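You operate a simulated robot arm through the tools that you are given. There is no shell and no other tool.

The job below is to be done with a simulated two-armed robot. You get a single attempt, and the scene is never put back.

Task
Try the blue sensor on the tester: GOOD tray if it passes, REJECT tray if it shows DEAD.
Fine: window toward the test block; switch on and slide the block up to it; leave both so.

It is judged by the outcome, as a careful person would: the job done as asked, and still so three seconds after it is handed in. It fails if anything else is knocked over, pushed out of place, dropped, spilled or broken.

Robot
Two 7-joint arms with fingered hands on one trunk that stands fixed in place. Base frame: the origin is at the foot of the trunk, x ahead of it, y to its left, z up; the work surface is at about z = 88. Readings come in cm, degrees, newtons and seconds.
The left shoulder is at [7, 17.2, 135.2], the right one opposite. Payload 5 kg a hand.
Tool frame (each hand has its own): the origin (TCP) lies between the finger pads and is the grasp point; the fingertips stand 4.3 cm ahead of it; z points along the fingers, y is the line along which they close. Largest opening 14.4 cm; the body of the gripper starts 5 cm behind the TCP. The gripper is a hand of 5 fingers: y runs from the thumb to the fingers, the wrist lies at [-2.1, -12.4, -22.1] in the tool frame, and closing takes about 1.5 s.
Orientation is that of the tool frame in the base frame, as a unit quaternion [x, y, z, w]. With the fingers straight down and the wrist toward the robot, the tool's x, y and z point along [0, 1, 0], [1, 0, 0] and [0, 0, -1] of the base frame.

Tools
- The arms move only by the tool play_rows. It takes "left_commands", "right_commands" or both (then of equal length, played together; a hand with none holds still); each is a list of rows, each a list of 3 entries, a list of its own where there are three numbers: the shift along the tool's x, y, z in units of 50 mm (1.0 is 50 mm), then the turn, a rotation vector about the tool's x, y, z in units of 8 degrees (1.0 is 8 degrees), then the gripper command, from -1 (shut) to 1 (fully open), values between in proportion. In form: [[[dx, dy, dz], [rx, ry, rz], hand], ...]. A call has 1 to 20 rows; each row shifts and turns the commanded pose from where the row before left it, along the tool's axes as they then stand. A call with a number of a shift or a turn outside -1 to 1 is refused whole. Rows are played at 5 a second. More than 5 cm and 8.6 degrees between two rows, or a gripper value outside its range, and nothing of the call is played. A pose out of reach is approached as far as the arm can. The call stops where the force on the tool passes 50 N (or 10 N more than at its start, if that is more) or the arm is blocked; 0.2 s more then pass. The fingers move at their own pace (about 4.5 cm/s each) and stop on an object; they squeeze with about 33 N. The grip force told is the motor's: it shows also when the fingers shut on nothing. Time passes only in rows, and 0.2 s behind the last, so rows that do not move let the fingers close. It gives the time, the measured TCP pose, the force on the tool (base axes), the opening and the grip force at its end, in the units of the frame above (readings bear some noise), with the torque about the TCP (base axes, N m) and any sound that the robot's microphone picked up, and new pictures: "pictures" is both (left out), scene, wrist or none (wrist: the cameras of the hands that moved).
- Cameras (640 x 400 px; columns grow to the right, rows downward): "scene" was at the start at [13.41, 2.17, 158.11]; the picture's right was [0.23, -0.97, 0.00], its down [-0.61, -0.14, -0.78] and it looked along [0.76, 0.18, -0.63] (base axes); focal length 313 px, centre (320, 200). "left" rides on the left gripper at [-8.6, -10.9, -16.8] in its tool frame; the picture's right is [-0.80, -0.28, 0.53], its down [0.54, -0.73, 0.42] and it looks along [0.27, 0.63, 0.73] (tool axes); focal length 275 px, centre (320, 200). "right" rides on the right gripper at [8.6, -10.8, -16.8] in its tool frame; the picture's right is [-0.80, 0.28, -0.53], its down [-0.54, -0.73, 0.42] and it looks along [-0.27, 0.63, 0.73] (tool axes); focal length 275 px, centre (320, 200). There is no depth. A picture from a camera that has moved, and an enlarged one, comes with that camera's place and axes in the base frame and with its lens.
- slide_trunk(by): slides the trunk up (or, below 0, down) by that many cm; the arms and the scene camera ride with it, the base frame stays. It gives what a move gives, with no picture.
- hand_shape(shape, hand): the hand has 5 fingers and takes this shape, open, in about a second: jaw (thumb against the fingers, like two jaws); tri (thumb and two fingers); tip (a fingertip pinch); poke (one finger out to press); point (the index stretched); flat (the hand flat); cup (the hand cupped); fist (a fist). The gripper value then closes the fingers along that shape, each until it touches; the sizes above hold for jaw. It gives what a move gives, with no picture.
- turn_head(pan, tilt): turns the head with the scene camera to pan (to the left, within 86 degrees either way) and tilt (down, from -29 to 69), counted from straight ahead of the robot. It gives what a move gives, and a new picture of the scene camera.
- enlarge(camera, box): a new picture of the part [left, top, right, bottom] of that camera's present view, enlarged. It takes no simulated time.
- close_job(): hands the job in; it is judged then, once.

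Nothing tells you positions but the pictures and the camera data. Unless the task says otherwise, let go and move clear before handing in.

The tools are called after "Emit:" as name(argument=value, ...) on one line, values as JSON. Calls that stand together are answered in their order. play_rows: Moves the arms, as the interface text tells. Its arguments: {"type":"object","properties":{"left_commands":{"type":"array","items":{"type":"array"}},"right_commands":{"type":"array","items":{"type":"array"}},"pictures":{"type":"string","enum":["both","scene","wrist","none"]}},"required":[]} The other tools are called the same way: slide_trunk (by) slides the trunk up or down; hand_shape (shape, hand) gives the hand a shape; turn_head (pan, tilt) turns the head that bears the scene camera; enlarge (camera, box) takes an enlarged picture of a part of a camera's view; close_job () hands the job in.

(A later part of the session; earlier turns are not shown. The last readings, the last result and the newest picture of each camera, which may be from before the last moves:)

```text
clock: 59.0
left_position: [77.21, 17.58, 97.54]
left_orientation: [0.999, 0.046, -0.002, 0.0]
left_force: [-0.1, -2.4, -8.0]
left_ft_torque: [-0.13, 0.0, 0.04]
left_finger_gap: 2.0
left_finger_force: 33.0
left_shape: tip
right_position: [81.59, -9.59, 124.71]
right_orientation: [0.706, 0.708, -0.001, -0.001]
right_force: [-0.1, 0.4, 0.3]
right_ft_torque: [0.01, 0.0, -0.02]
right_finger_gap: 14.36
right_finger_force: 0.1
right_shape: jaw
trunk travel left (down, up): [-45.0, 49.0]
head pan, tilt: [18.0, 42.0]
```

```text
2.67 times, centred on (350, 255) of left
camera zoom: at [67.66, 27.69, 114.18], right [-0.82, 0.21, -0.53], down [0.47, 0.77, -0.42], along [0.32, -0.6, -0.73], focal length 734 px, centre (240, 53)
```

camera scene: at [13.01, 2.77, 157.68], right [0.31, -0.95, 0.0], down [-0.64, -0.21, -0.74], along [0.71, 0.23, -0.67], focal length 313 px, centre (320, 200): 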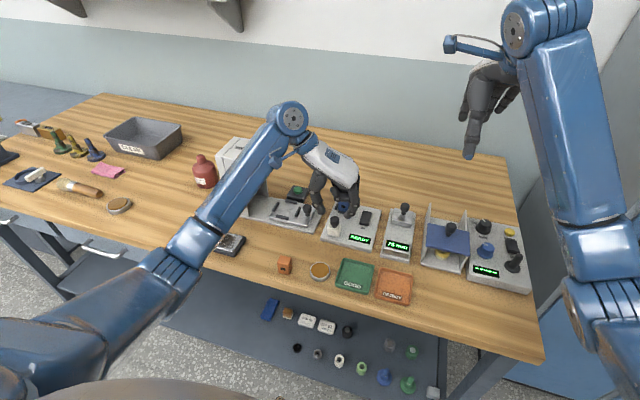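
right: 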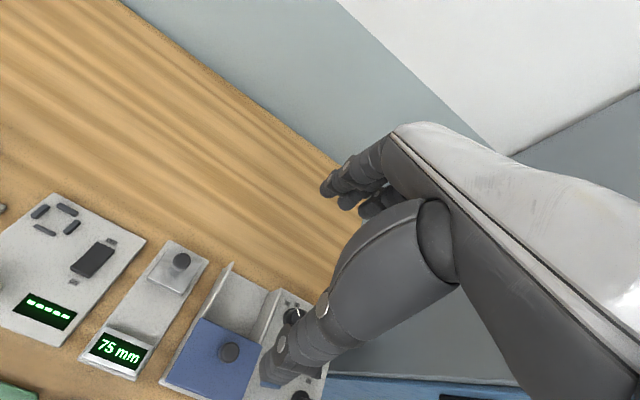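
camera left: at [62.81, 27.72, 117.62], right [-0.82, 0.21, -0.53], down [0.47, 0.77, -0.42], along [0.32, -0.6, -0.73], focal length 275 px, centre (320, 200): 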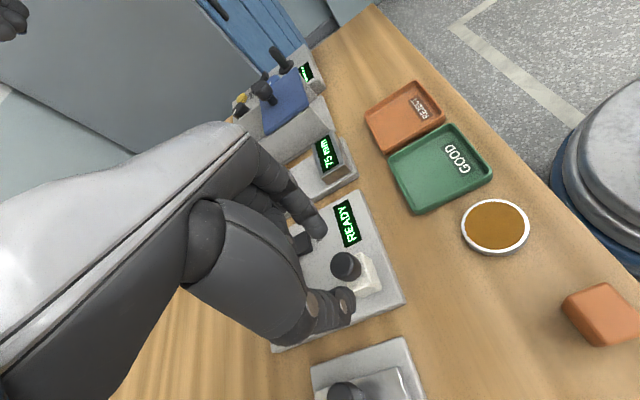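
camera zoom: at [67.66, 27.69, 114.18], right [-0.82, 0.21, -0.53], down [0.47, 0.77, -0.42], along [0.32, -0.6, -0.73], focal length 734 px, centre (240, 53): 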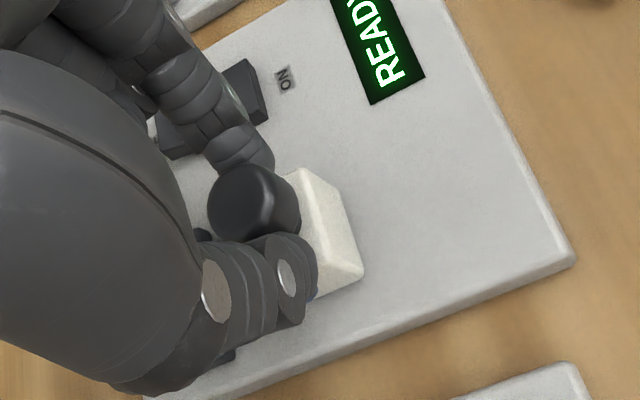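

The block is following neatly along the plate. I'll ease down 1 mm to relieve the slight upward pull and continue 2 cm.

Emit:
play_rows(left_commands=[[[0, 0, 0.02], [0, 0, 0], -0.85], [[0.0797, 0.0072, 0], [0, 0, 0], -0.85], [[0.0797, 0.0072, 0], [0, 0, 0], -0.85], [[0.0797, 0.0072, 0], [0, 0, 0], -0.85], [[0.0797, 0.0072, 0], [0, 0, 0], -0.85], [[0.0797, 0.0072, 0], [0, 0, 0], -0.85], [[0, 0, 0], [0, 0, 0], -0.85]], pictures="none")

Emit:
enlarge(camera="scene", box=[310, 185, 370, 245])

Emit:
enlarge(camera="left", box=[260, 180, 440, 330])

```text
clock: 60.6
left_position: [78.86, 17.79, 97.41]
left_orientation: [0.999, 0.046, -0.001, -0.001]
left_force: [-24.8, -4.1, -9.1]
left_ft_torque: [-0.17, 0.75, -0.15]
left_finger_gap: 1.97
left_finger_force: 32.7
left_shape: tip
right_position: [81.49, -9.61, 124.96]
right_orientation: [0.707, 0.707, 0.0, 0.0]
right_force: [0.2, 0.9, -0.4]
right_ft_torque: [0.0, -0.03, -0.01]
right_finger_gap: 14.36
right_finger_force: 0.0
right_shape: jaw
trunk travel left (down, up): [-45.0, 49.0]
head pan, tilt: [18.0, 42.0]
```

```text
6.67 times, centred on (340, 215) of scene
camera zoom: at [12.77, 2.77, 157.68], right [0.31, -0.95, 0.0], down [-0.64, -0.21, -0.74], along [0.71, 0.23, -0.67], focal length 2084 px, centre (187, 100)
```

zoom: 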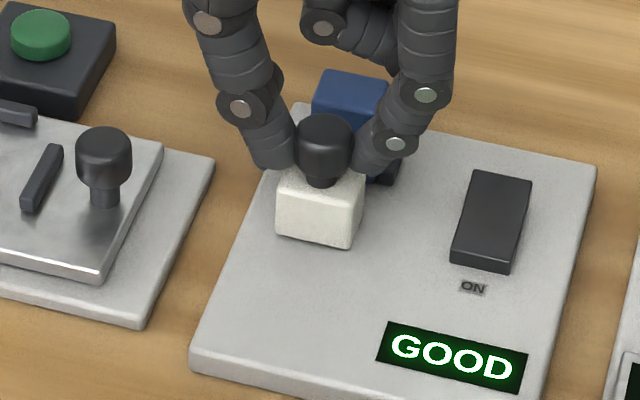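

```text
2.67 times, centred on (350, 255) of left
camera zoom: at [69.44, 27.75, 114.22], right [-0.82, 0.21, -0.53], down [0.47, 0.77, -0.42], along [0.32, -0.6, -0.73], focal length 734 px, centre (240, 53)
```

zoom: 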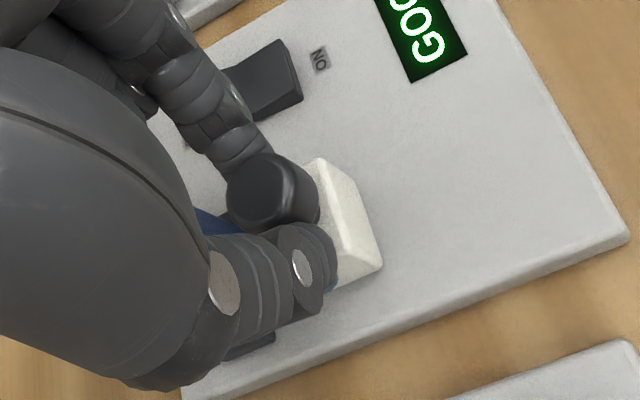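

The display reads GOOD, and the block has reached its stop (25 N resistance). I'll relieve the push slightly and release the knob.

Emit:
play_rows(left_commands=[[[-0.04, -0.0036, 0], [0, 0, 0], -0.85], [[0, 0, 0], [0, 0, 0], -0.75], [[0, 0, 0], [0, 0, 0], -0.65], [[0, 0, 0], [0, 0, 0], -0.55], [[0, 0, 0], [0, 0, 0], -0.45], [[0, 0, 0], [0, 0, 0], -0.35], [[0, 0, 0], [0, 0, 0], -0.35], [[0, 0, 0], [0, 0, 0], -0.35]], pictures="none")

Emit:
enlarge(camera="scene", box=[310, 185, 370, 245])

Emit:
enlarge(camera="left", box=[260, 180, 440, 330])

```text
clock: 62.4
left_position: [78.99, 17.79, 97.49]
left_orientation: [0.999, 0.046, 0.0, 0.0]
left_force: [-1.3, -0.4, 0.1]
left_ft_torque: [0.04, 0.02, -0.04]
left_finger_gap: 4.64
left_finger_force: 0.2
left_shape: tip
right_position: [81.53, -9.4, 124.91]
right_orientation: [0.706, 0.708, 0.0, 0.0]
right_force: [0.1, 1.1, -0.4]
right_ft_torque: [0.01, -0.04, -0.01]
right_finger_gap: 14.34
right_finger_force: 0.0
right_shape: jaw
trunk travel left (down, up): [-45.0, 49.0]
head pan, tilt: [18.0, 42.0]
```

```text
6.67 times, centred on (340, 215) of scene
camera zoom: at [13.02, 2.79, 157.67], right [0.31, -0.95, 0.0], down [-0.64, -0.21, -0.74], along [0.71, 0.23, -0.67], focal length 2084 px, centre (187, 100)
```

zoom: 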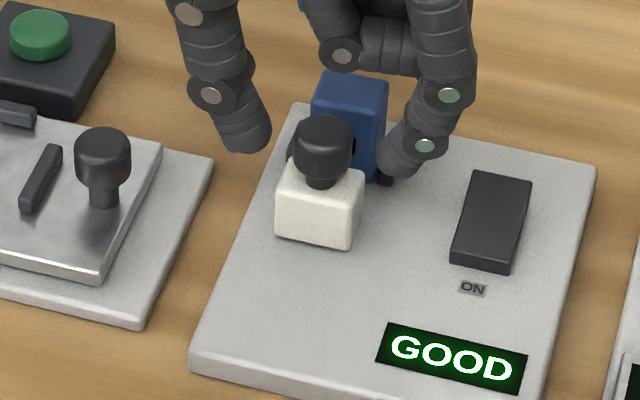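

```text
2.67 times, centred on (350, 255) of left
camera zoom: at [69.41, 27.75, 114.22], right [-0.82, 0.21, -0.53], down [0.47, 0.77, -0.42], along [0.32, -0.6, -0.73], focal length 734 px, centre (240, 53)
```

zoom: 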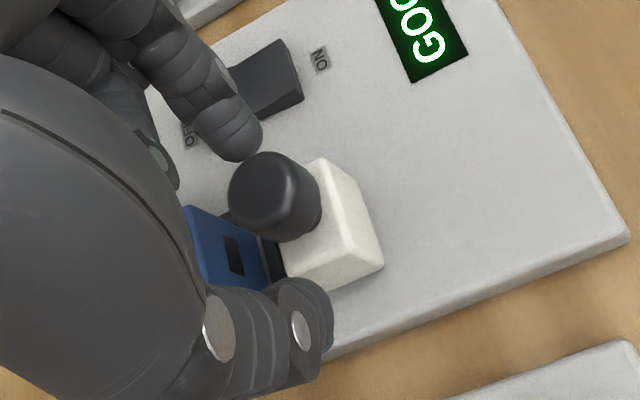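

GOOD holds with the knob released, so the blue sensor passes. Raising the hand clear, then I'll measure the sensor for a side (y-axis) pinch, which avoids the block's knob.

Emit:
play_rows(left_commands=[[[0, 0, -0.2], [0, 0, 0], -0.35], [[0, 0, -0.5], [0, 0, 0], -0.35], [[0, 0, -0.6], [0, 0, 0], -0.35], [[0, 0, -0.6], [0, 0, 0], -0.35], [[0, 0, -0.6], [0, 0, 0], -0.35], [[0, 0, 0], [0, 0, 0], -0.35]], pictures="both")

Emit:
enlarge(camera="scene", box=[328, 190, 368, 220])

Emit:
enlarge(camera="scene", box=[300, 120, 400, 250])

```text
clock: 63.8
left_position: [79.16, 17.77, 110.07]
left_orientation: [0.999, 0.046, 0.0, 0.0]
left_force: [-0.6, -0.8, 0.6]
left_ft_torque: [0.01, 0.0, 0.0]
left_finger_gap: 4.65
left_finger_force: 0.1
left_shape: tip
right_position: [81.66, -9.51, 124.81]
right_orientation: [0.706, 0.708, 0.0, 0.0]
right_force: [0.5, -0.3, -1.0]
right_ft_torque: [-0.01, 0.03, 0.0]
right_finger_gap: 14.35
right_finger_force: 0.1
right_shape: jaw
trunk travel left (down, up): [-45.0, 49.0]
head pan, tilt: [18.0, 42.0]
camera scene: at [13.08, 2.82, 157.67], right [0.31, -0.95, 0.0], down [-0.64, -0.21, -0.74], along [0.71, 0.23, -0.67], focal length 313 px, centre (320, 200)
camera left: at [69.53, 27.81, 126.71], right [-0.82, 0.21, -0.53], down [0.47, 0.77, -0.42], along [0.32, -0.6, -0.73], focal length 275 px, centre (320, 200)
```

scene: 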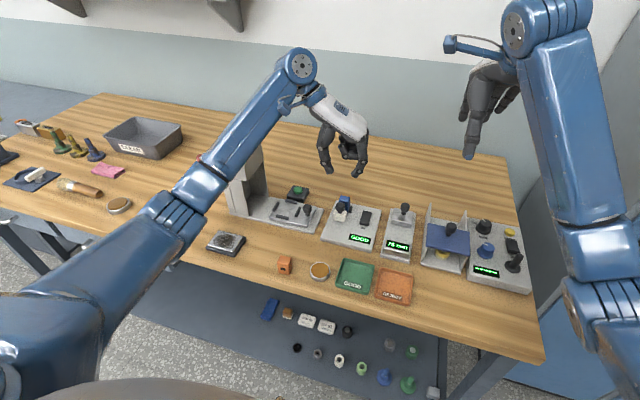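
left: 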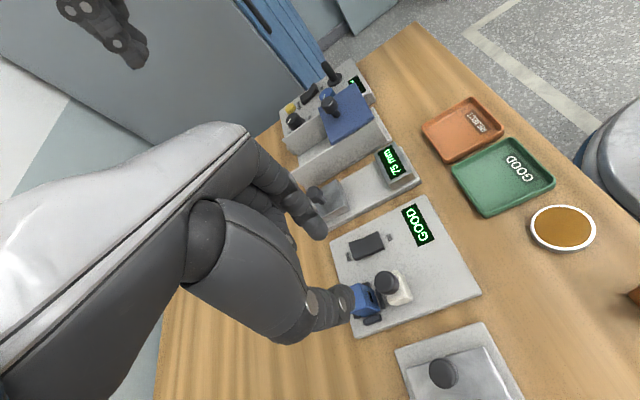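

```text
13.33 times, centred on (348, 205) of scene
camera zoom: at [13.08, 2.82, 157.67], right [0.31, -0.95, 0.0], down [-0.64, -0.21, -0.74], along [0.71, 0.23, -0.67], focal length 4168 px, centre (-53, 133)
```

zoom: 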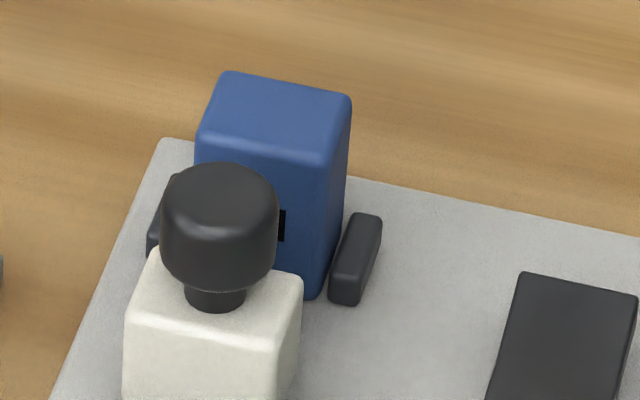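

```text
3.08 times, centred on (350, 185) of scene
camera zoom: at [13.08, 2.82, 157.67], right [0.31, -0.95, 0.0], down [-0.64, -0.21, -0.74], along [0.71, 0.23, -0.67], focal length 962 px, centre (228, 246)
```

zoom: 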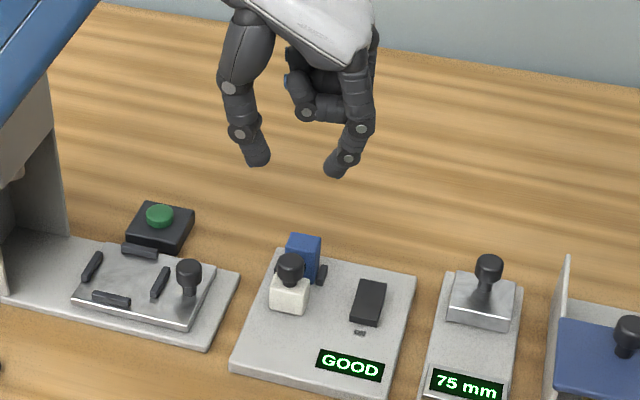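

The sensor's centre is now about (83.5, 17.75), with 2.4 cm between its window and the block's knob. I'll square the yaw to −90°, go above the sensor, and check.

Emit:
play_rows(left_commands=[[[0.383, 0.045, 0], [0, 0, 0.33], -0.28], [[0.383, 0.027, 0], [0, 0, 0.33], -0.28], [[0, 0, 0.42], [0, 0, 0], -0.28], [[0, 0, 0.42], [0, 0, 0], -0.28], [[0, 0, 0.42], [0, 0, 0], -0.28], [[0, 0, 0.42], [0, 0, 0], -0.28], [[0, 0, 0.42], [0, 0, 0], -0.28], [[0, 0, 0], [0, 0, 0], -0.28]], pictures="both")

Emit:
enlarge(camera="scene", box=[315, 165, 385, 235])

Emit:
enlarge(camera="left", box=[260, 180, 440, 330])

```text
clock: 65.6
left_position: [82.87, 17.69, 99.11]
left_orientation: [1.0, 0.001, 0.0, 0.001]
left_force: [-0.9, 0.7, -0.4]
left_ft_torque: [0.0, -0.04, 0.03]
left_finger_gap: 5.16
left_finger_force: 0.1
left_shape: tip
right_position: [81.56, -9.6, 124.91]
right_orientation: [0.706, 0.708, -0.001, 0.0]
right_force: [-0.3, -0.4, 0.1]
right_ft_torque: [0.01, 0.03, -0.02]
right_finger_gap: 14.38
right_finger_force: 0.0
right_shape: jaw
trunk travel left (down, up): [-45.0, 49.0]
head pan, tilt: [18.0, 42.0]
camera scene: at [13.02, 2.78, 157.68], right [0.31, -0.95, 0.0], down [-0.64, -0.21, -0.74], along [0.71, 0.23, -0.67], focal length 313 px, centre (320, 200)
camera left: at [74.29, 28.61, 115.94], right [-0.8, 0.28, -0.53], down [0.54, 0.73, -0.42], along [0.27, -0.63, -0.73], focal length 275 px, centre (320, 200)
```

scene: 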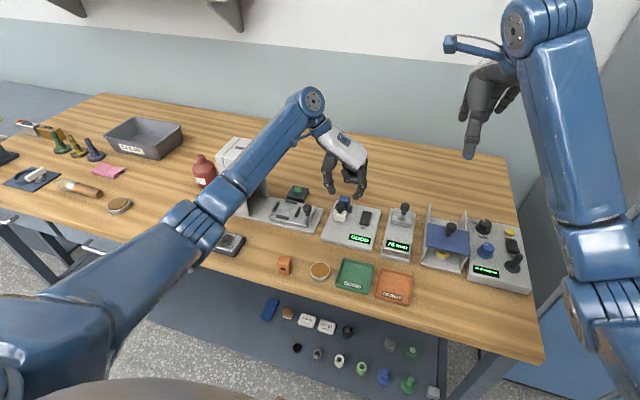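
left: 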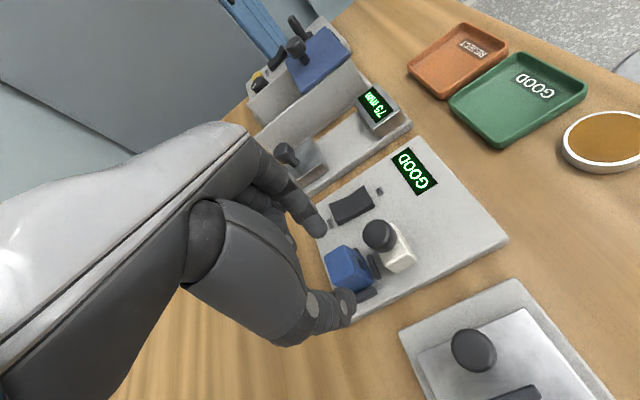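

```text
5.71 times, centred on (350, 200) of scene
camera zoom: at [13.02, 2.78, 157.68], right [0.31, -0.95, 0.0], down [-0.64, -0.21, -0.74], along [0.71, 0.23, -0.67], focal length 1786 px, centre (149, 200)
```

zoom: 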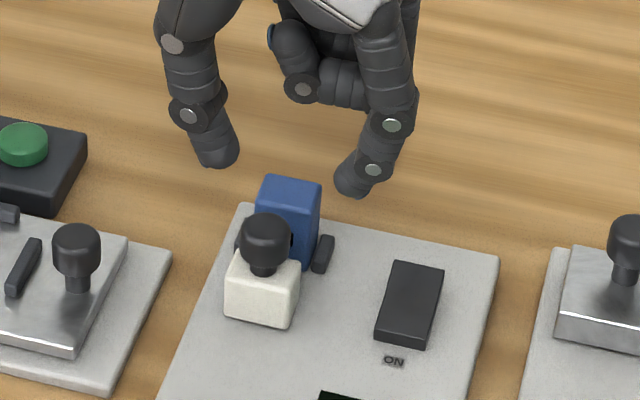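

```text
2.67 times, centred on (350, 255) of left
camera zoom: at [74.29, 28.61, 115.94], right [-0.8, 0.28, -0.53], down [0.54, 0.73, -0.42], along [0.27, -0.63, -0.73], focal length 734 px, centre (240, 53)
```

zoom: 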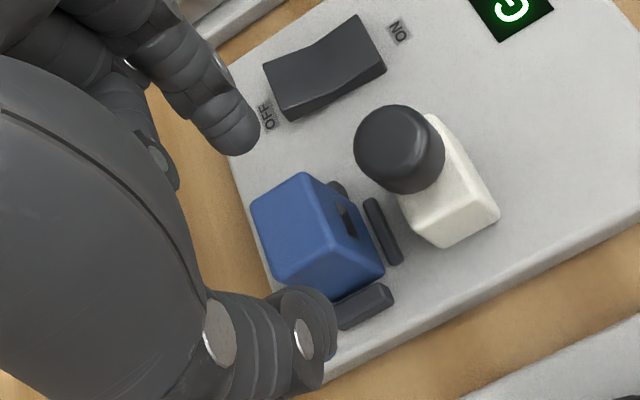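

The pinch is centred over the sensor within 3 mm. A small correction, then descending to grip height (fingertips about 91.2, above the side bars).

Emit:
play_rows(left_commands=[[[0.05, 0.03, 0.2], [0, 0, 0], -0.28], [[0, 0, 0.26], [0, 0, 0], -0.28], [[0, 0, 0.26], [0, 0, 0], -0.28], [[0, 0, 0], [0, 0, 0], -0.28]], pictures="none")

Emit:
enlarge(camera="scene", box=[320, 175, 380, 225])

Emit:
enlarge(camera="left", box=[260, 180, 440, 330])

```text
clock: 66.6
left_position: [83.21, 17.28, 95.91]
left_orientation: [1.0, 0.0, 0.0, 0.0]
left_force: [-0.1, -0.4, -0.2]
left_ft_torque: [0.03, 0.02, -0.02]
left_finger_gap: 5.14
left_finger_force: 0.0
left_shape: tip
right_position: [81.57, -9.51, 124.89]
right_orientation: [0.707, 0.707, 0.0, 0.0]
right_force: [0.6, 0.0, 0.9]
right_ft_torque: [0.01, 0.01, -0.03]
right_finger_gap: 14.36
right_finger_force: 0.1
right_shape: jaw
trunk travel left (down, up): [-45.0, 49.0]
head pan, tilt: [18.0, 42.0]
```

```text
8.00 times, centred on (350, 200) of scene
camera zoom: at [13.04, 2.78, 157.67], right [0.31, -0.95, 0.0], down [-0.64, -0.21, -0.74], along [0.71, 0.23, -0.67], focal length 2501 px, centre (80, 200)
```

zoom: 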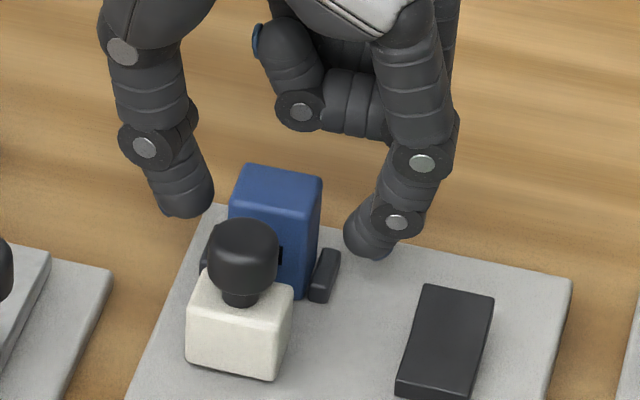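

```text
2.67 times, centred on (350, 255) of left
camera zoom: at [74.62, 28.31, 112.58], right [-0.8, 0.28, -0.53], down [0.54, 0.73, -0.42], along [0.27, -0.63, -0.73], focal length 734 px, centre (240, 53)
```

zoom: 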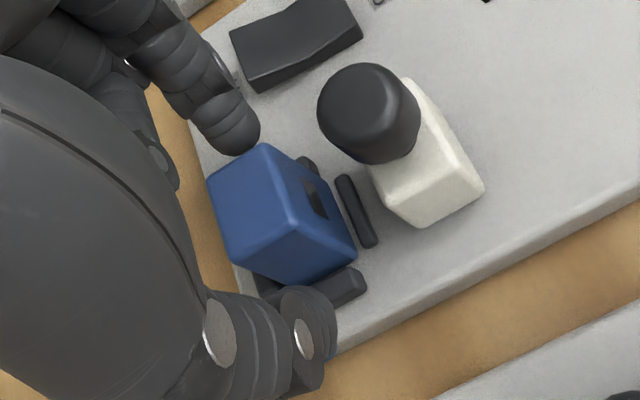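

Both tips are at about z 91.3, flanking the sensor. Lowering 2 mm more and closing gently.

Emit:
play_rows(left_commands=[[[0, 0, 0.05], [0, 0, 0], -0.28], [[0, 0, 0], [0, 0, 0], -0.4], [[0, 0, 0], [0, 0, 0], -0.5], [[0, 0, 0], [0, 0, 0], -0.6], [[0, 0, 0], [0, 0, 0], -0.7], [[0, 0, 0], [0, 0, 0], -0.8], [[0, 0, 0], [0, 0, 0], -0.9], [[0, 0, 0], [0, 0, 0], -0.9]], pictures="none")

Emit:
enlarge(camera="scene", box=[320, 175, 380, 225])

Emit:
enlarge(camera="left", box=[260, 180, 440, 330])

```text
clock: 68.4
left_position: [83.13, 17.24, 95.7]
left_orientation: [1.0, 0.0, 0.0, -0.001]
left_force: [0.3, -0.5, -0.2]
left_ft_torque: [0.01, 0.05, 0.01]
left_finger_gap: 2.71
left_finger_force: 32.7
left_shape: tip
right_position: [81.64, -9.59, 124.92]
right_orientation: [0.707, 0.707, 0.0, 0.0]
right_force: [0.0, -0.1, 0.2]
right_ft_torque: [0.01, 0.0, 0.01]
right_finger_gap: 14.38
right_finger_force: 0.1
right_shape: jaw
trunk travel left (down, up): [-45.0, 49.0]
head pan, tilt: [18.0, 42.0]
```

```text
8.00 times, centred on (350, 200) of scene
camera zoom: at [13.04, 2.8, 157.67], right [0.31, -0.95, 0.0], down [-0.64, -0.21, -0.74], along [0.71, 0.23, -0.67], focal length 2501 px, centre (80, 200)
```

zoom: 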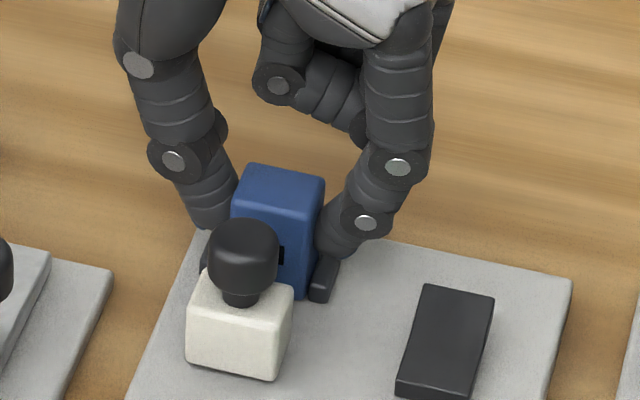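

```text
2.67 times, centred on (350, 255) of left
camera zoom: at [74.53, 28.31, 112.36], right [-0.8, 0.28, -0.53], down [0.54, 0.73, -0.42], along [0.27, -0.63, -0.73], focal length 734 px, centre (240, 53)
```

zoom: 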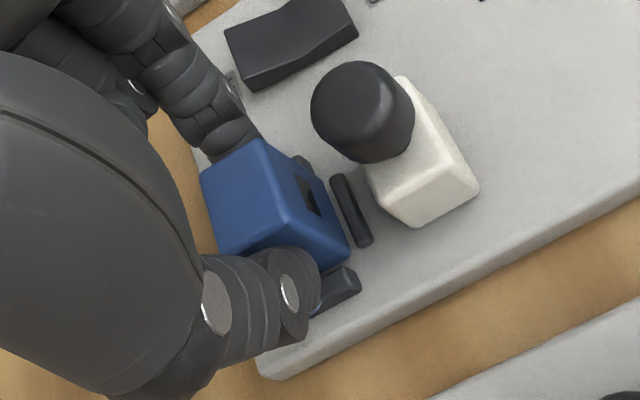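

Gripped (gap 2.7, 33 N). Lifting straight up slowly.

Emit:
play_rows(left_commands=[[[0, 0, -0.1], [0, 0, 0], -0.95], [[0, 0, -0.2], [0, 0, 0], -0.95], [[0, 0, -0.3], [0, 0, 0], -0.95], [[0, 0, -0.5], [0, 0, 0], -0.95], [[0, 0, -0.6], [0, 0, 0], -0.95], [[0, 0, -0.6], [0, 0, 0], -0.95], [[0, 0, 0], [0, 0, 0], -0.95]], pictures="both")

Emit:
enlarge(camera="scene", box=[310, 150, 400, 250])

Emit:
enlarge(camera="left", box=[260, 180, 440, 330])

```text
clock: 70.0
left_position: [83.16, 17.31, 106.96]
left_orientation: [1.0, 0.0, -0.002, 0.0]
left_force: [-0.2, -0.2, -0.4]
left_ft_torque: [0.01, 0.02, -0.01]
left_finger_gap: 2.71
left_finger_force: 33.1
left_shape: tip
right_position: [81.63, -9.61, 124.92]
right_orientation: [0.706, 0.708, 0.0, -0.001]
right_force: [-0.2, -0.5, 0.0]
right_ft_torque: [0.01, 0.01, 0.01]
right_finger_gap: 14.34
right_finger_force: 0.1
right_shape: jaw
trunk travel left (down, up): [-45.0, 49.0]
head pan, tilt: [18.0, 42.0]
camera scene: at [13.07, 2.82, 157.67], right [0.31, -0.95, 0.0], down [-0.64, -0.21, -0.74], along [0.71, 0.23, -0.67], focal length 313 px, centre (320, 200)
camera left: at [74.59, 28.21, 123.71], right [-0.8, 0.28, -0.53], down [0.54, 0.73, -0.42], along [0.27, -0.63, -0.73], focal length 275 px, centre (320, 200)
```

scene: 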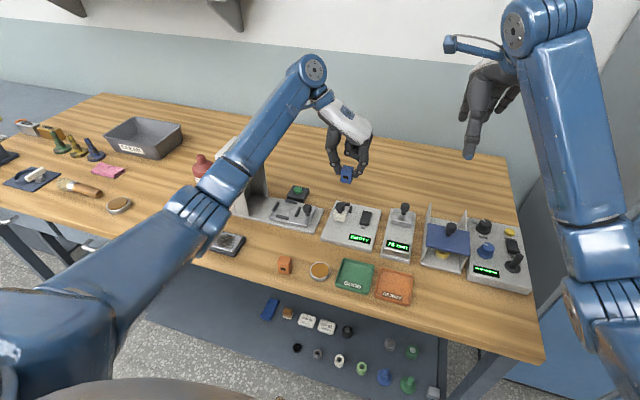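
left: 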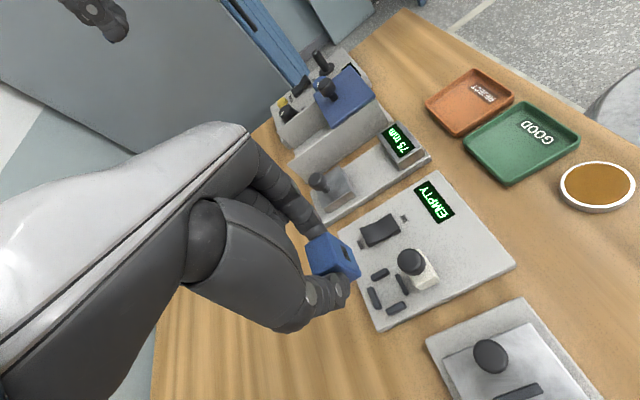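

```text
4.00 times, centred on (355, 200) of scene
camera zoom: at [13.07, 2.82, 157.67], right [0.31, -0.95, 0.0], down [-0.64, -0.21, -0.74], along [0.71, 0.23, -0.67], focal length 1250 px, centre (180, 200)
```

zoom: 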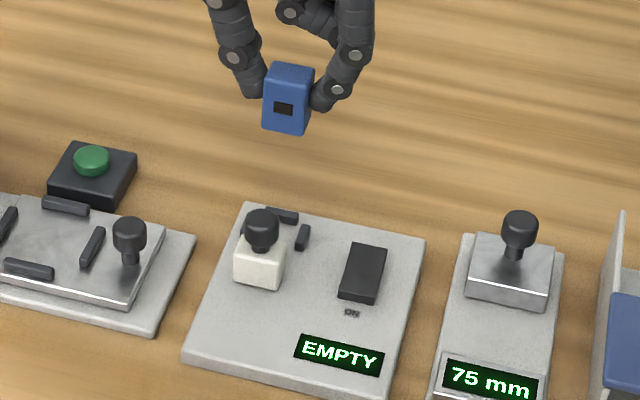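

```text
2.67 times, centred on (350, 255) of left
camera zoom: at [74.59, 28.21, 123.71], right [-0.8, 0.28, -0.53], down [0.54, 0.73, -0.42], along [0.27, -0.63, -0.73], focal length 734 px, centre (240, 53)
```

zoom: 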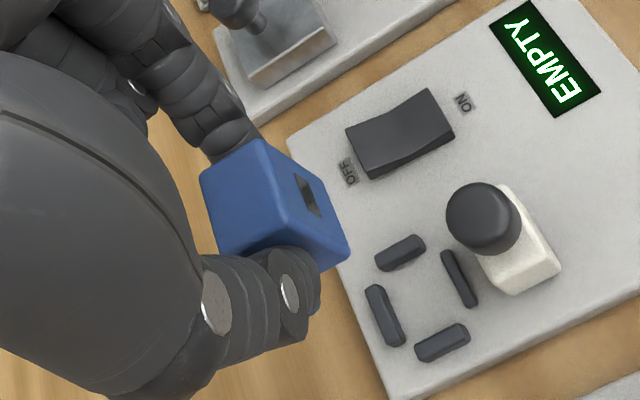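

The sensor is firmly held; the tester reads EMPTY with the switch still on and the block still up. I'll carry the sensor toward the GOOD tray, centred at about (60.5, 8.7), in stages.

Emit:
play_rows(left_commands=[[[-0.45, 0.18, 0], [0, 0, 0], -0.95], [[-0.45, 0.18, 0], [0, 0, 0], -0.95], [[-0.45, 0.18, 0], [0, 0, 0], -0.95], [[-0.45, 0.18, 0], [0, 0, 0], -0.95], [[-0.45, 0.18, 0], [0, 0, 0], -0.95], [[0, 0, 0], [0, 0, 0], -0.95]], pictures="both")

```text
clock: 71.4
left_position: [72.09, 12.96, 106.9]
left_orientation: [1.0, 0.0, -0.001, 0.001]
left_force: [0.0, -0.1, -0.3]
left_ft_torque: [0.0, 0.01, 0.01]
left_finger_gap: 2.72
left_finger_force: 33.6
left_shape: tip
right_position: [81.79, -9.69, 124.87]
right_orientation: [0.707, 0.707, 0.0, 0.0]
right_force: [0.4, -0.2, -0.7]
right_ft_torque: [0.04, 0.01, 0.02]
right_finger_gap: 14.36
right_finger_force: 0.1
right_shape: jaw
trunk travel left (down, up): [-45.0, 49.0]
head pan, tilt: [18.0, 42.0]
camera scene: at [13.09, 2.8, 157.67], right [0.31, -0.95, 0.0], down [-0.64, -0.21, -0.74], along [0.71, 0.23, -0.67], focal length 313 px, centre (320, 200)
camera left: at [63.49, 23.79, 123.59], right [-0.8, 0.28, -0.53], down [0.54, 0.73, -0.42], along [0.27, -0.63, -0.73], focal length 275 px, centre (320, 200)
```

scene: 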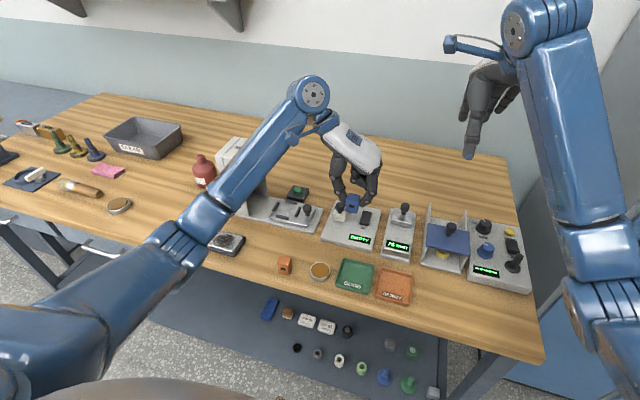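
left: 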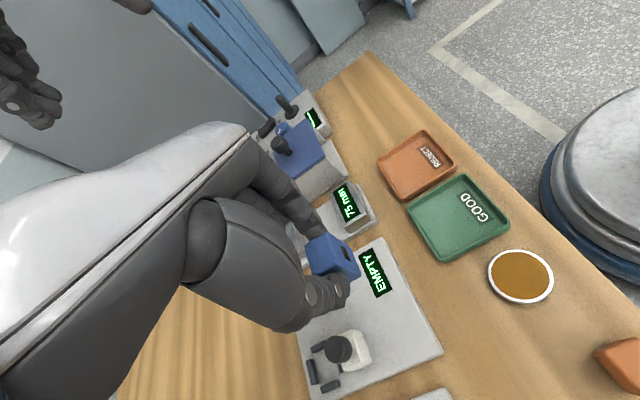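

The move is going smoothly. Continuing to above the GOOD tray.

Emit:
play_rows(left_commands=[[[-0.44, 0.17, 0], [0, 0, 0], -0.95], [[-0.44, 0.17, 0], [0, 0, 0], -0.95], [[-0.44, 0.17, 0], [0, 0, 0], -0.95], [[-0.44, 0.17, 0], [0, 0, 0], -0.95], [[-0.44, 0.17, 0], [0, 0, 0], -0.95], [[0, 0, 0], [0, 0, 0], -0.95]], pictures="both")

Emit:
enlarge(camera="scene", box=[310, 190, 420, 310])

Emit:
enlarge(camera="left", box=[260, 160, 480, 340])

```text
clock: 72.8
left_position: [60.92, 8.72, 106.75]
left_orientation: [1.0, 0.0, -0.001, 0.0]
left_force: [-0.2, 0.5, -0.5]
left_ft_torque: [0.01, 0.01, 0.0]
left_finger_gap: 2.71
left_finger_force: 32.6
left_shape: tip
right_position: [81.61, -9.52, 124.96]
right_orientation: [0.706, 0.708, -0.001, 0.0]
right_force: [1.3, 0.0, -0.5]
right_ft_torque: [-0.01, 0.0, 0.0]
right_finger_gap: 14.38
right_finger_force: 0.0
right_shape: jaw
trunk travel left (down, up): [-45.0, 49.0]
head pan, tilt: [18.0, 42.0]
camera scene: at [13.08, 2.8, 157.67], right [0.31, -0.95, 0.0], down [-0.64, -0.21, -0.74], along [0.71, 0.23, -0.67], focal length 313 px, centre (320, 200)
camera left: at [52.34, 19.59, 123.48], right [-0.8, 0.28, -0.53], down [0.54, 0.73, -0.42], along [0.27, -0.63, -0.73], focal length 275 px, centre (320, 200)
```

scene: 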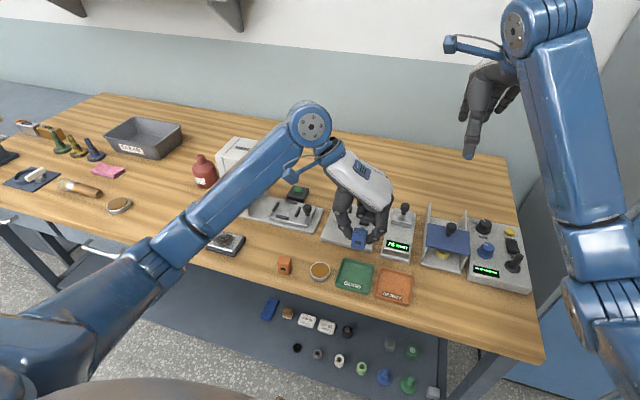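
left: 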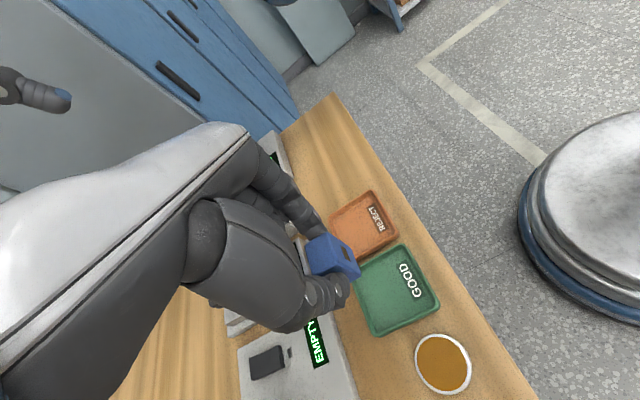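

```text
3.33 times, centred on (365, 250) of scene
camera zoom: at [13.08, 2.8, 157.67], right [0.31, -0.95, 0.0], down [-0.64, -0.21, -0.74], along [0.71, 0.23, -0.67], focal length 1042 px, centre (170, 33)
```

zoom: 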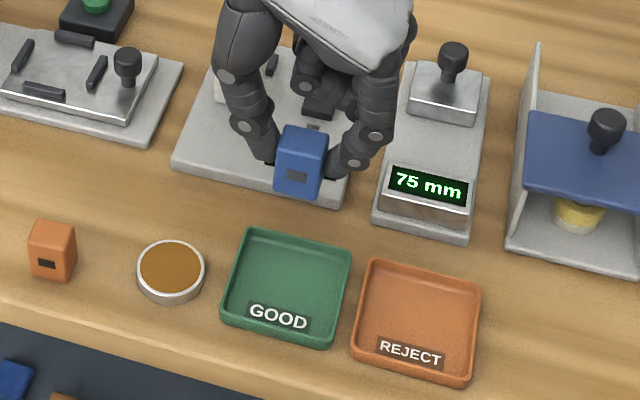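

```text
2.22 times, centred on (370, 250) of left
camera zoom: at [52.34, 19.59, 123.48], right [-0.8, 0.28, -0.53], down [0.54, 0.73, -0.42], along [0.27, -0.63, -0.73], focal length 612 px, centre (209, 89)
```

zoom: 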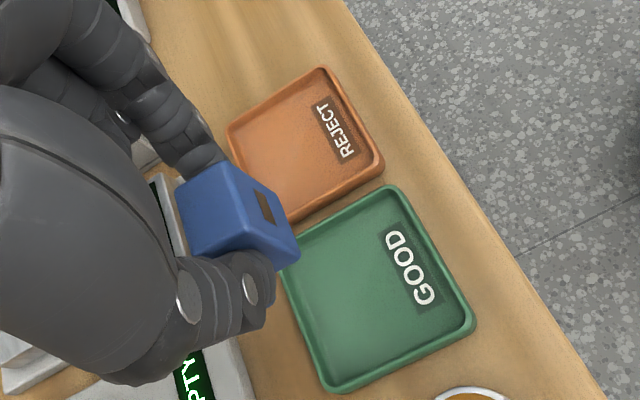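

The sensor hangs just ahead of the tray's centre. I'll shift slightly to (60.5, 8.6) and lower most of the way, then check.

Emit:
play_rows(left_commands=[[[-0.15, 0.11, 0.1], [0, 0, 0], -0.95], [[0, 0, 0.44], [0, 0, 0], -0.95], [[0, 0, 0.44], [0, 0, 0], -0.95], [[0, 0, 0.44], [0, 0, 0], -0.95], [[0, 0, 0.44], [0, 0, 0], -0.95], [[0, 0, 0.2], [0, 0, 0], -0.95], [[0, 0, 0], [0, 0, 0], -0.95]], pictures="both")

Emit:
enlarge(camera="scene", box=[315, 230, 405, 310])

Emit:
enlarge(camera="left", box=[260, 160, 480, 340])

```text
clock: 74.4
left_position: [60.03, 8.01, 96.58]
left_orientation: [1.0, 0.0, 0.0, 0.0]
left_force: [0.0, 0.4, 0.4]
left_ft_torque: [-0.02, 0.01, -0.02]
left_finger_gap: 2.71
left_finger_force: 32.1
left_shape: tip
right_position: [81.59, -9.64, 124.91]
right_orientation: [0.706, 0.708, 0.0, 0.0]
right_force: [0.2, -0.4, -0.2]
right_ft_torque: [0.06, 0.03, 0.01]
right_finger_gap: 14.38
right_finger_force: 0.1
right_shape: jaw
trunk travel left (down, up): [-45.0, 49.0]
head pan, tilt: [18.0, 42.0]
camera scene: at [13.03, 2.79, 157.67], right [0.31, -0.95, 0.0], down [-0.64, -0.21, -0.74], along [0.71, 0.23, -0.67], focal length 313 px, centre (320, 200)
camera left: at [51.53, 19.0, 113.38], right [-0.8, 0.28, -0.53], down [0.54, 0.73, -0.42], along [0.27, -0.63, -0.73], focal length 275 px, centre (320, 200)
```

scene: 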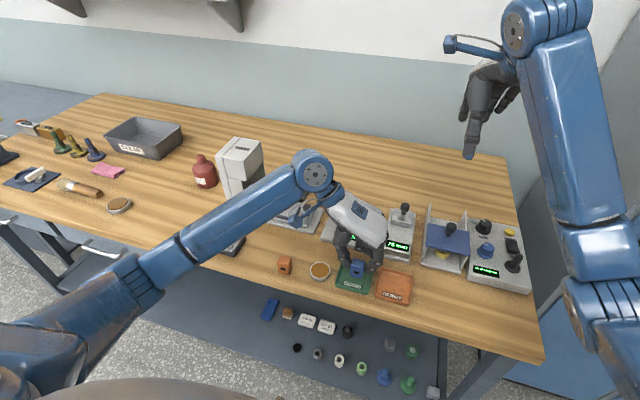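
left: 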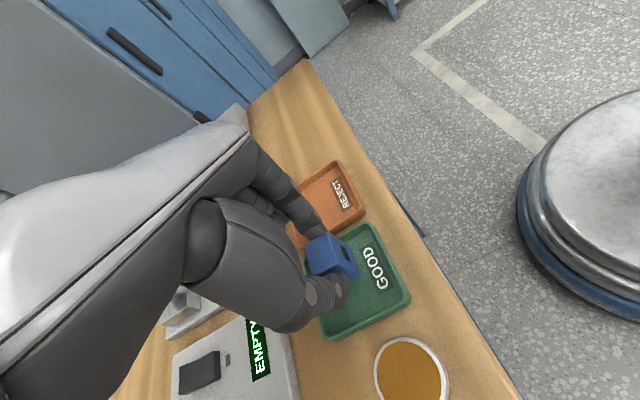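

```text
5.00 times, centred on (360, 270) of scene
camera zoom: at [13.03, 2.79, 157.67], right [0.31, -0.95, 0.0], down [-0.64, -0.21, -0.74], along [0.71, 0.23, -0.67], focal length 1563 px, centre (120, -150)
```

zoom: 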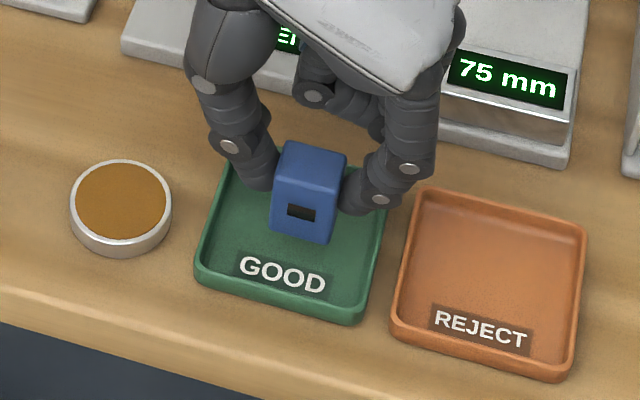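

```text
2.22 times, centred on (370, 250) of left
camera zoom: at [51.53, 19.0, 113.38], right [-0.8, 0.28, -0.53], down [0.54, 0.73, -0.42], along [0.27, -0.63, -0.73], focal length 612 px, centre (209, 89)
```

zoom: 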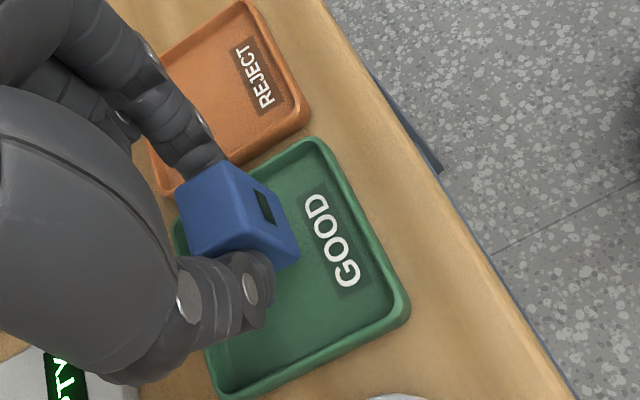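

The sensor is inside the tray outline with its bottom at about 90.3. I'll shift 0.4 cm toward the tray's middle and lower in small steps to the floor.

Emit:
play_rows(left_commands=[[[0, -0.08, 0.1], [0, 0, 0], -0.95], [[0, 0, 0.1], [0, 0, 0], -0.95], [[0, 0, 0.06], [0, 0, 0], -0.95], [[0, 0, 0.03], [0, 0, 0], -0.95], [[0, 0, 0.03], [0, 0, 0], -0.95], [[0, 0, 0], [0, 0, 0], -0.95]], pictures="none")

Emit:
enlarge(camera="scene", box=[325, 240, 395, 300])

Emit:
enlarge(camera="left", box=[260, 160, 480, 340])

```text
clock: 75.8
left_position: [60.23, 8.45, 95.26]
left_orientation: [1.0, 0.0, 0.0, -0.001]
left_force: [0.0, -0.5, -0.8]
left_ft_torque: [0.01, 0.03, 0.0]
left_finger_gap: 2.73
left_finger_force: 32.9
left_shape: tip
right_position: [81.55, -9.59, 124.84]
right_orientation: [0.706, 0.708, 0.0, 0.0]
right_force: [0.2, -0.7, -0.8]
right_ft_torque: [0.01, -0.03, -0.03]
right_finger_gap: 14.38
right_finger_force: 0.0
right_shape: jaw
trunk travel left (down, up): [-45.0, 49.0]
head pan, tilt: [18.0, 42.0]
```

```text
6.67 times, centred on (360, 270) of scene
camera zoom: at [13.03, 2.8, 157.67], right [0.31, -0.95, 0.0], down [-0.64, -0.21, -0.74], along [0.71, 0.23, -0.67], focal length 2084 px, centre (53, -267)
```

zoom: 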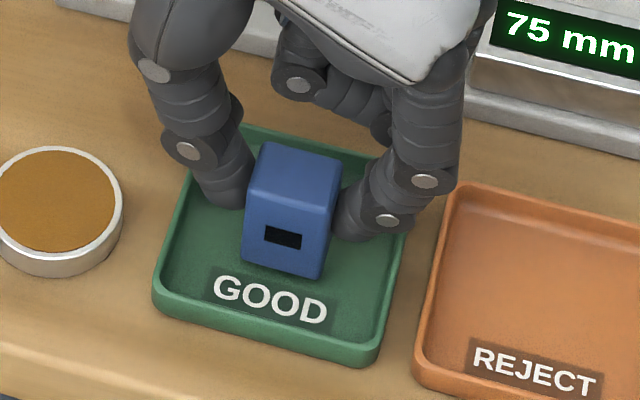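

```text
2.22 times, centred on (370, 250) of left
camera zoom: at [51.54, 19.34, 111.9], right [-0.8, 0.28, -0.53], down [0.54, 0.73, -0.42], along [0.27, -0.63, -0.73], focal length 612 px, centre (209, 89)
```

zoom: 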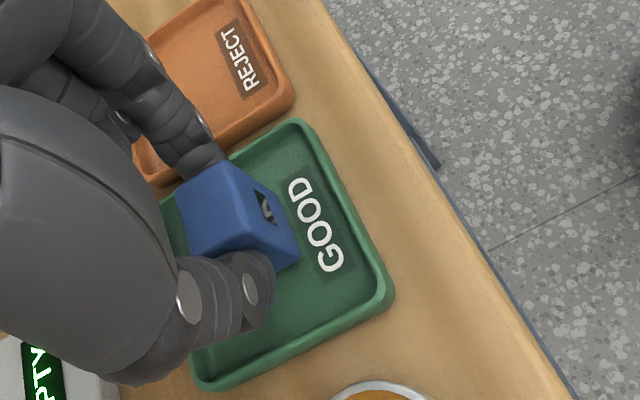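

No contact yet (bottom about 88.9). Continuing down in 1.5 mm steps.

Emit:
play_rows(left_commands=[[[0, 0, 0.03], [0, 0, 0], -0.95], [[0, 0, 0.03], [0, 0, 0], -0.95], [[0, 0, 0.03], [0, 0, 0], -0.95], [[0, 0, 0], [0, 0, 0], -0.95]], pictures="none")

Emit:
enlarge(camera="scene", box=[325, 240, 395, 300])

```text
clock: 76.8
left_position: [60.21, 8.49, 94.73]
left_orientation: [1.0, 0.0, 0.0, 0.0]
left_force: [0.0, 0.6, -0.6]
left_ft_torque: [0.03, -0.02, -0.02]
left_finger_gap: 2.72
left_finger_force: 32.4
left_shape: tip
right_position: [81.55, -9.6, 124.82]
right_orientation: [0.707, 0.707, 0.0, 0.0]
right_force: [1.0, 0.7, 0.2]
right_ft_torque: [0.0, 0.02, 0.0]
right_finger_gap: 14.37
right_finger_force: 0.1
right_shape: jaw
trunk travel left (down, up): [-45.0, 49.0]
head pan, tilt: [18.0, 42.0]
```

```text
6.67 times, centred on (360, 270) of scene
camera zoom: at [13.04, 2.79, 157.67], right [0.31, -0.95, 0.0], down [-0.64, -0.21, -0.74], along [0.71, 0.23, -0.67], focal length 2084 px, centre (53, -267)
```

zoom: 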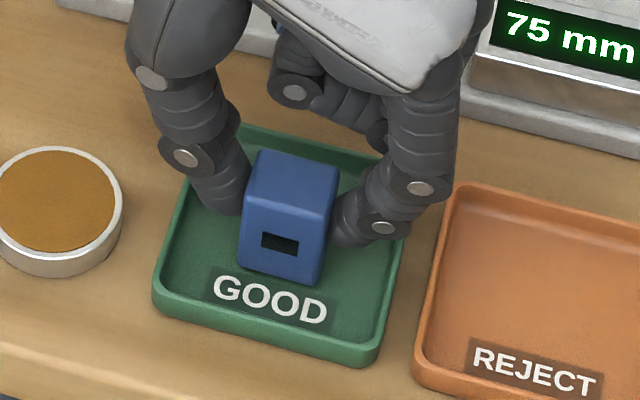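

Emit:
play_rows(left_commands=[[[0, 0, 0.02], [0, 0, 0], -0.95], [[0, 0, 0.02], [0, 0, 0], -0.95], [[0, 0, 0], [0, 0, 0], -0.95]], pictures="none")

Emit:
enlarge(camera="left", box=[260, 160, 480, 340])

Emit:
enlarge(camera="scene", box=[335, 245, 385, 290])

```text
clock: 77.6
left_position: [60.15, 8.55, 94.57]
left_orientation: [1.0, 0.0, 0.0, 0.0]
left_force: [-0.3, -0.3, -0.2]
left_ft_torque: [0.01, -0.04, 0.03]
left_finger_gap: 2.71
left_finger_force: 33.0
left_shape: tip
right_position: [81.58, -9.53, 124.87]
right_orientation: [0.707, 0.707, 0.0, 0.0]
right_force: [-0.2, -0.1, -0.6]
right_ft_torque: [0.03, 0.05, 0.03]
right_finger_gap: 14.37
right_finger_force: 0.0
right_shape: jaw
trunk travel left (down, up): [-45.0, 49.0]
head pan, tilt: [18.0, 42.0]
```

```text
2.22 times, centred on (370, 250) of left
camera zoom: at [51.52, 19.43, 111.18], right [-0.8, 0.28, -0.53], down [0.54, 0.73, -0.42], along [0.27, -0.63, -0.73], focal length 612 px, centre (209, 89)
```

zoom: 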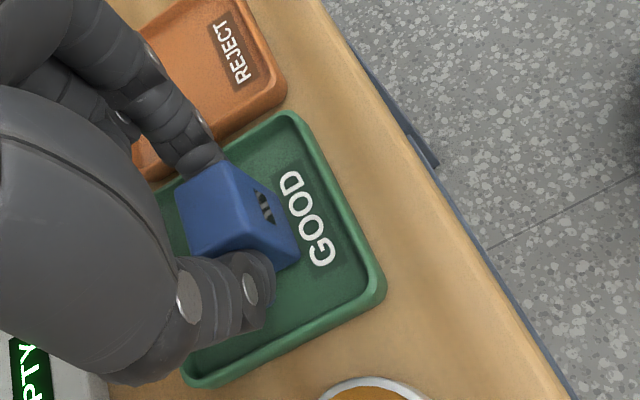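

```text
8.89 times, centred on (360, 268) of scene
camera zoom: at [13.03, 2.79, 157.67], right [0.31, -0.95, 0.0], down [-0.64, -0.21, -0.74], along [0.71, 0.23, -0.67], focal length 2779 px, centre (-36, -400)
```

zoom: 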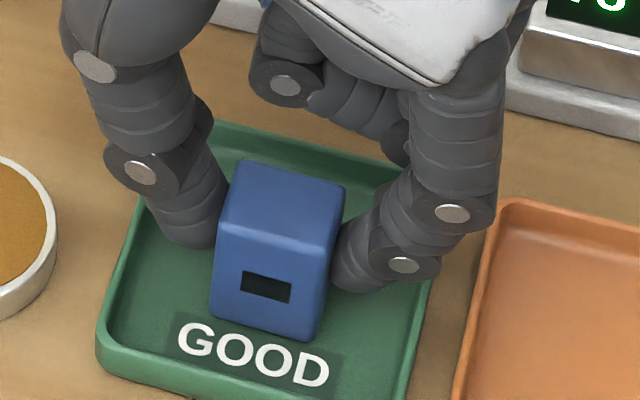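

Emit:
play_rows(left_commands=[[[0, 0, 0.02], [0, 0, 0], -0.95], [[0, 0, 0.02], [0, 0, 0], -0.95], [[0, 0, 0], [0, 0, 0], -0.95]], pictures="none")

Emit:
enlarge(camera="scene", box=[335, 245, 385, 290])

```text
clock: 78.4
left_position: [60.03, 8.39, 94.51]
left_orientation: [1.0, 0.0, 0.001, 0.001]
left_force: [1.7, 1.2, 6.2]
left_ft_torque: [-0.01, -0.03, 0.0]
left_finger_gap: 2.72
left_finger_force: 32.9
left_shape: tip
right_position: [81.65, -9.57, 124.96]
right_orientation: [0.706, 0.708, 0.0, 0.0]
right_force: [0.8, 0.2, 0.2]
right_ft_torque: [0.0, 0.03, 0.02]
right_finger_gap: 14.37
right_finger_force: 0.1
right_shape: jaw
trunk travel left (down, up): [-45.0, 49.0]
head pan, tilt: [18.0, 42.0]
```

```text
8.89 times, centred on (360, 268) of scene
camera zoom: at [12.99, 2.81, 157.69], right [0.31, -0.95, 0.0], down [-0.64, -0.21, -0.74], along [0.71, 0.23, -0.67], focal length 2779 px, centre (-36, -400)
```

zoom: 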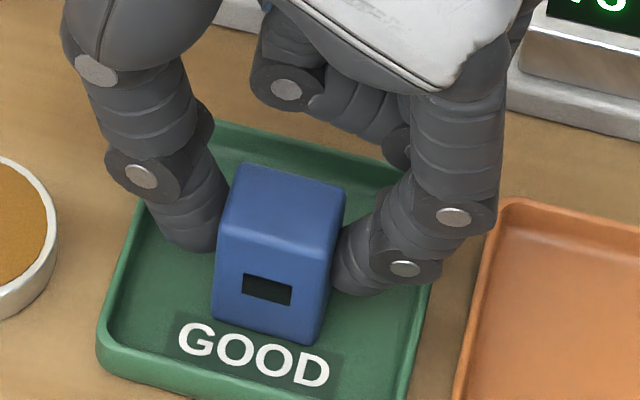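

Contact with the tray floor (6 N). Opening gently just enough to release.

Emit:
play_rows(left_commands=[[[0, 0, 0], [0, 0, 0], -0.7], [[0, 0, 0], [0, 0, 0], -0.6], [[0, 0, 0], [0, 0, 0], -0.52], [[0, 0, 0], [0, 0, 0], -0.47], [[0, 0, 0], [0, 0, 0], -0.47], [[0, 0, 0], [0, 0, 0], -0.47]], pictures="none")

Emit:
enlarge(camera="scene", box=[335, 245, 385, 290])

Emit:
enlarge(camera="left", box=[260, 160, 480, 340])

```text
clock: 79.8
left_position: [60.03, 8.47, 94.31]
left_orientation: [1.0, 0.0, 0.0, 0.0]
left_force: [-0.3, 0.3, -1.2]
left_ft_torque: [0.01, 0.02, -0.02]
left_finger_gap: 3.76
left_finger_force: 0.1
left_shape: tip
right_position: [81.49, -9.6, 124.9]
right_orientation: [0.707, 0.707, 0.001, 0.0]
right_force: [0.1, 0.3, -0.3]
right_ft_torque: [0.04, -0.01, 0.0]
right_finger_gap: 14.37
right_finger_force: 0.0
right_shape: jaw
trunk travel left (down, up): [-45.0, 49.0]
head pan, tilt: [18.0, 42.0]
```

```text
8.89 times, centred on (360, 268) of scene
camera zoom: at [13.04, 2.79, 157.67], right [0.31, -0.95, 0.0], down [-0.64, -0.21, -0.74], along [0.71, 0.23, -0.67], focal length 2779 px, centre (-36, -400)
```

zoom: 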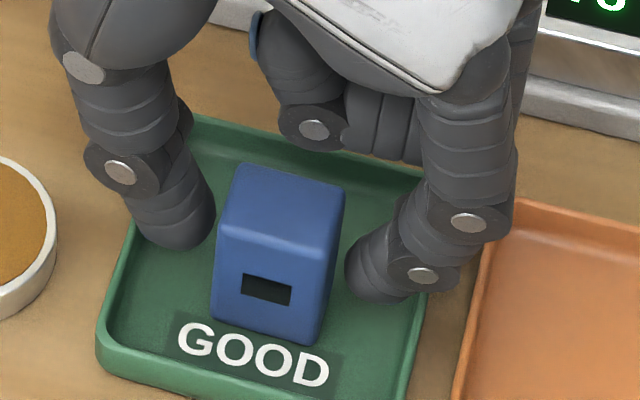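

```text
2.22 times, centred on (370, 250) of left
camera zoom: at [51.46, 19.38, 111.0], right [-0.8, 0.28, -0.53], down [0.54, 0.73, -0.42], along [0.27, -0.63, -0.73], focal length 612 px, centre (209, 89)
```

zoom: 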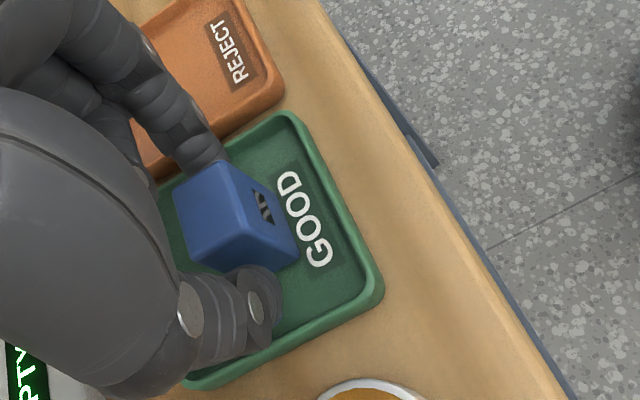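

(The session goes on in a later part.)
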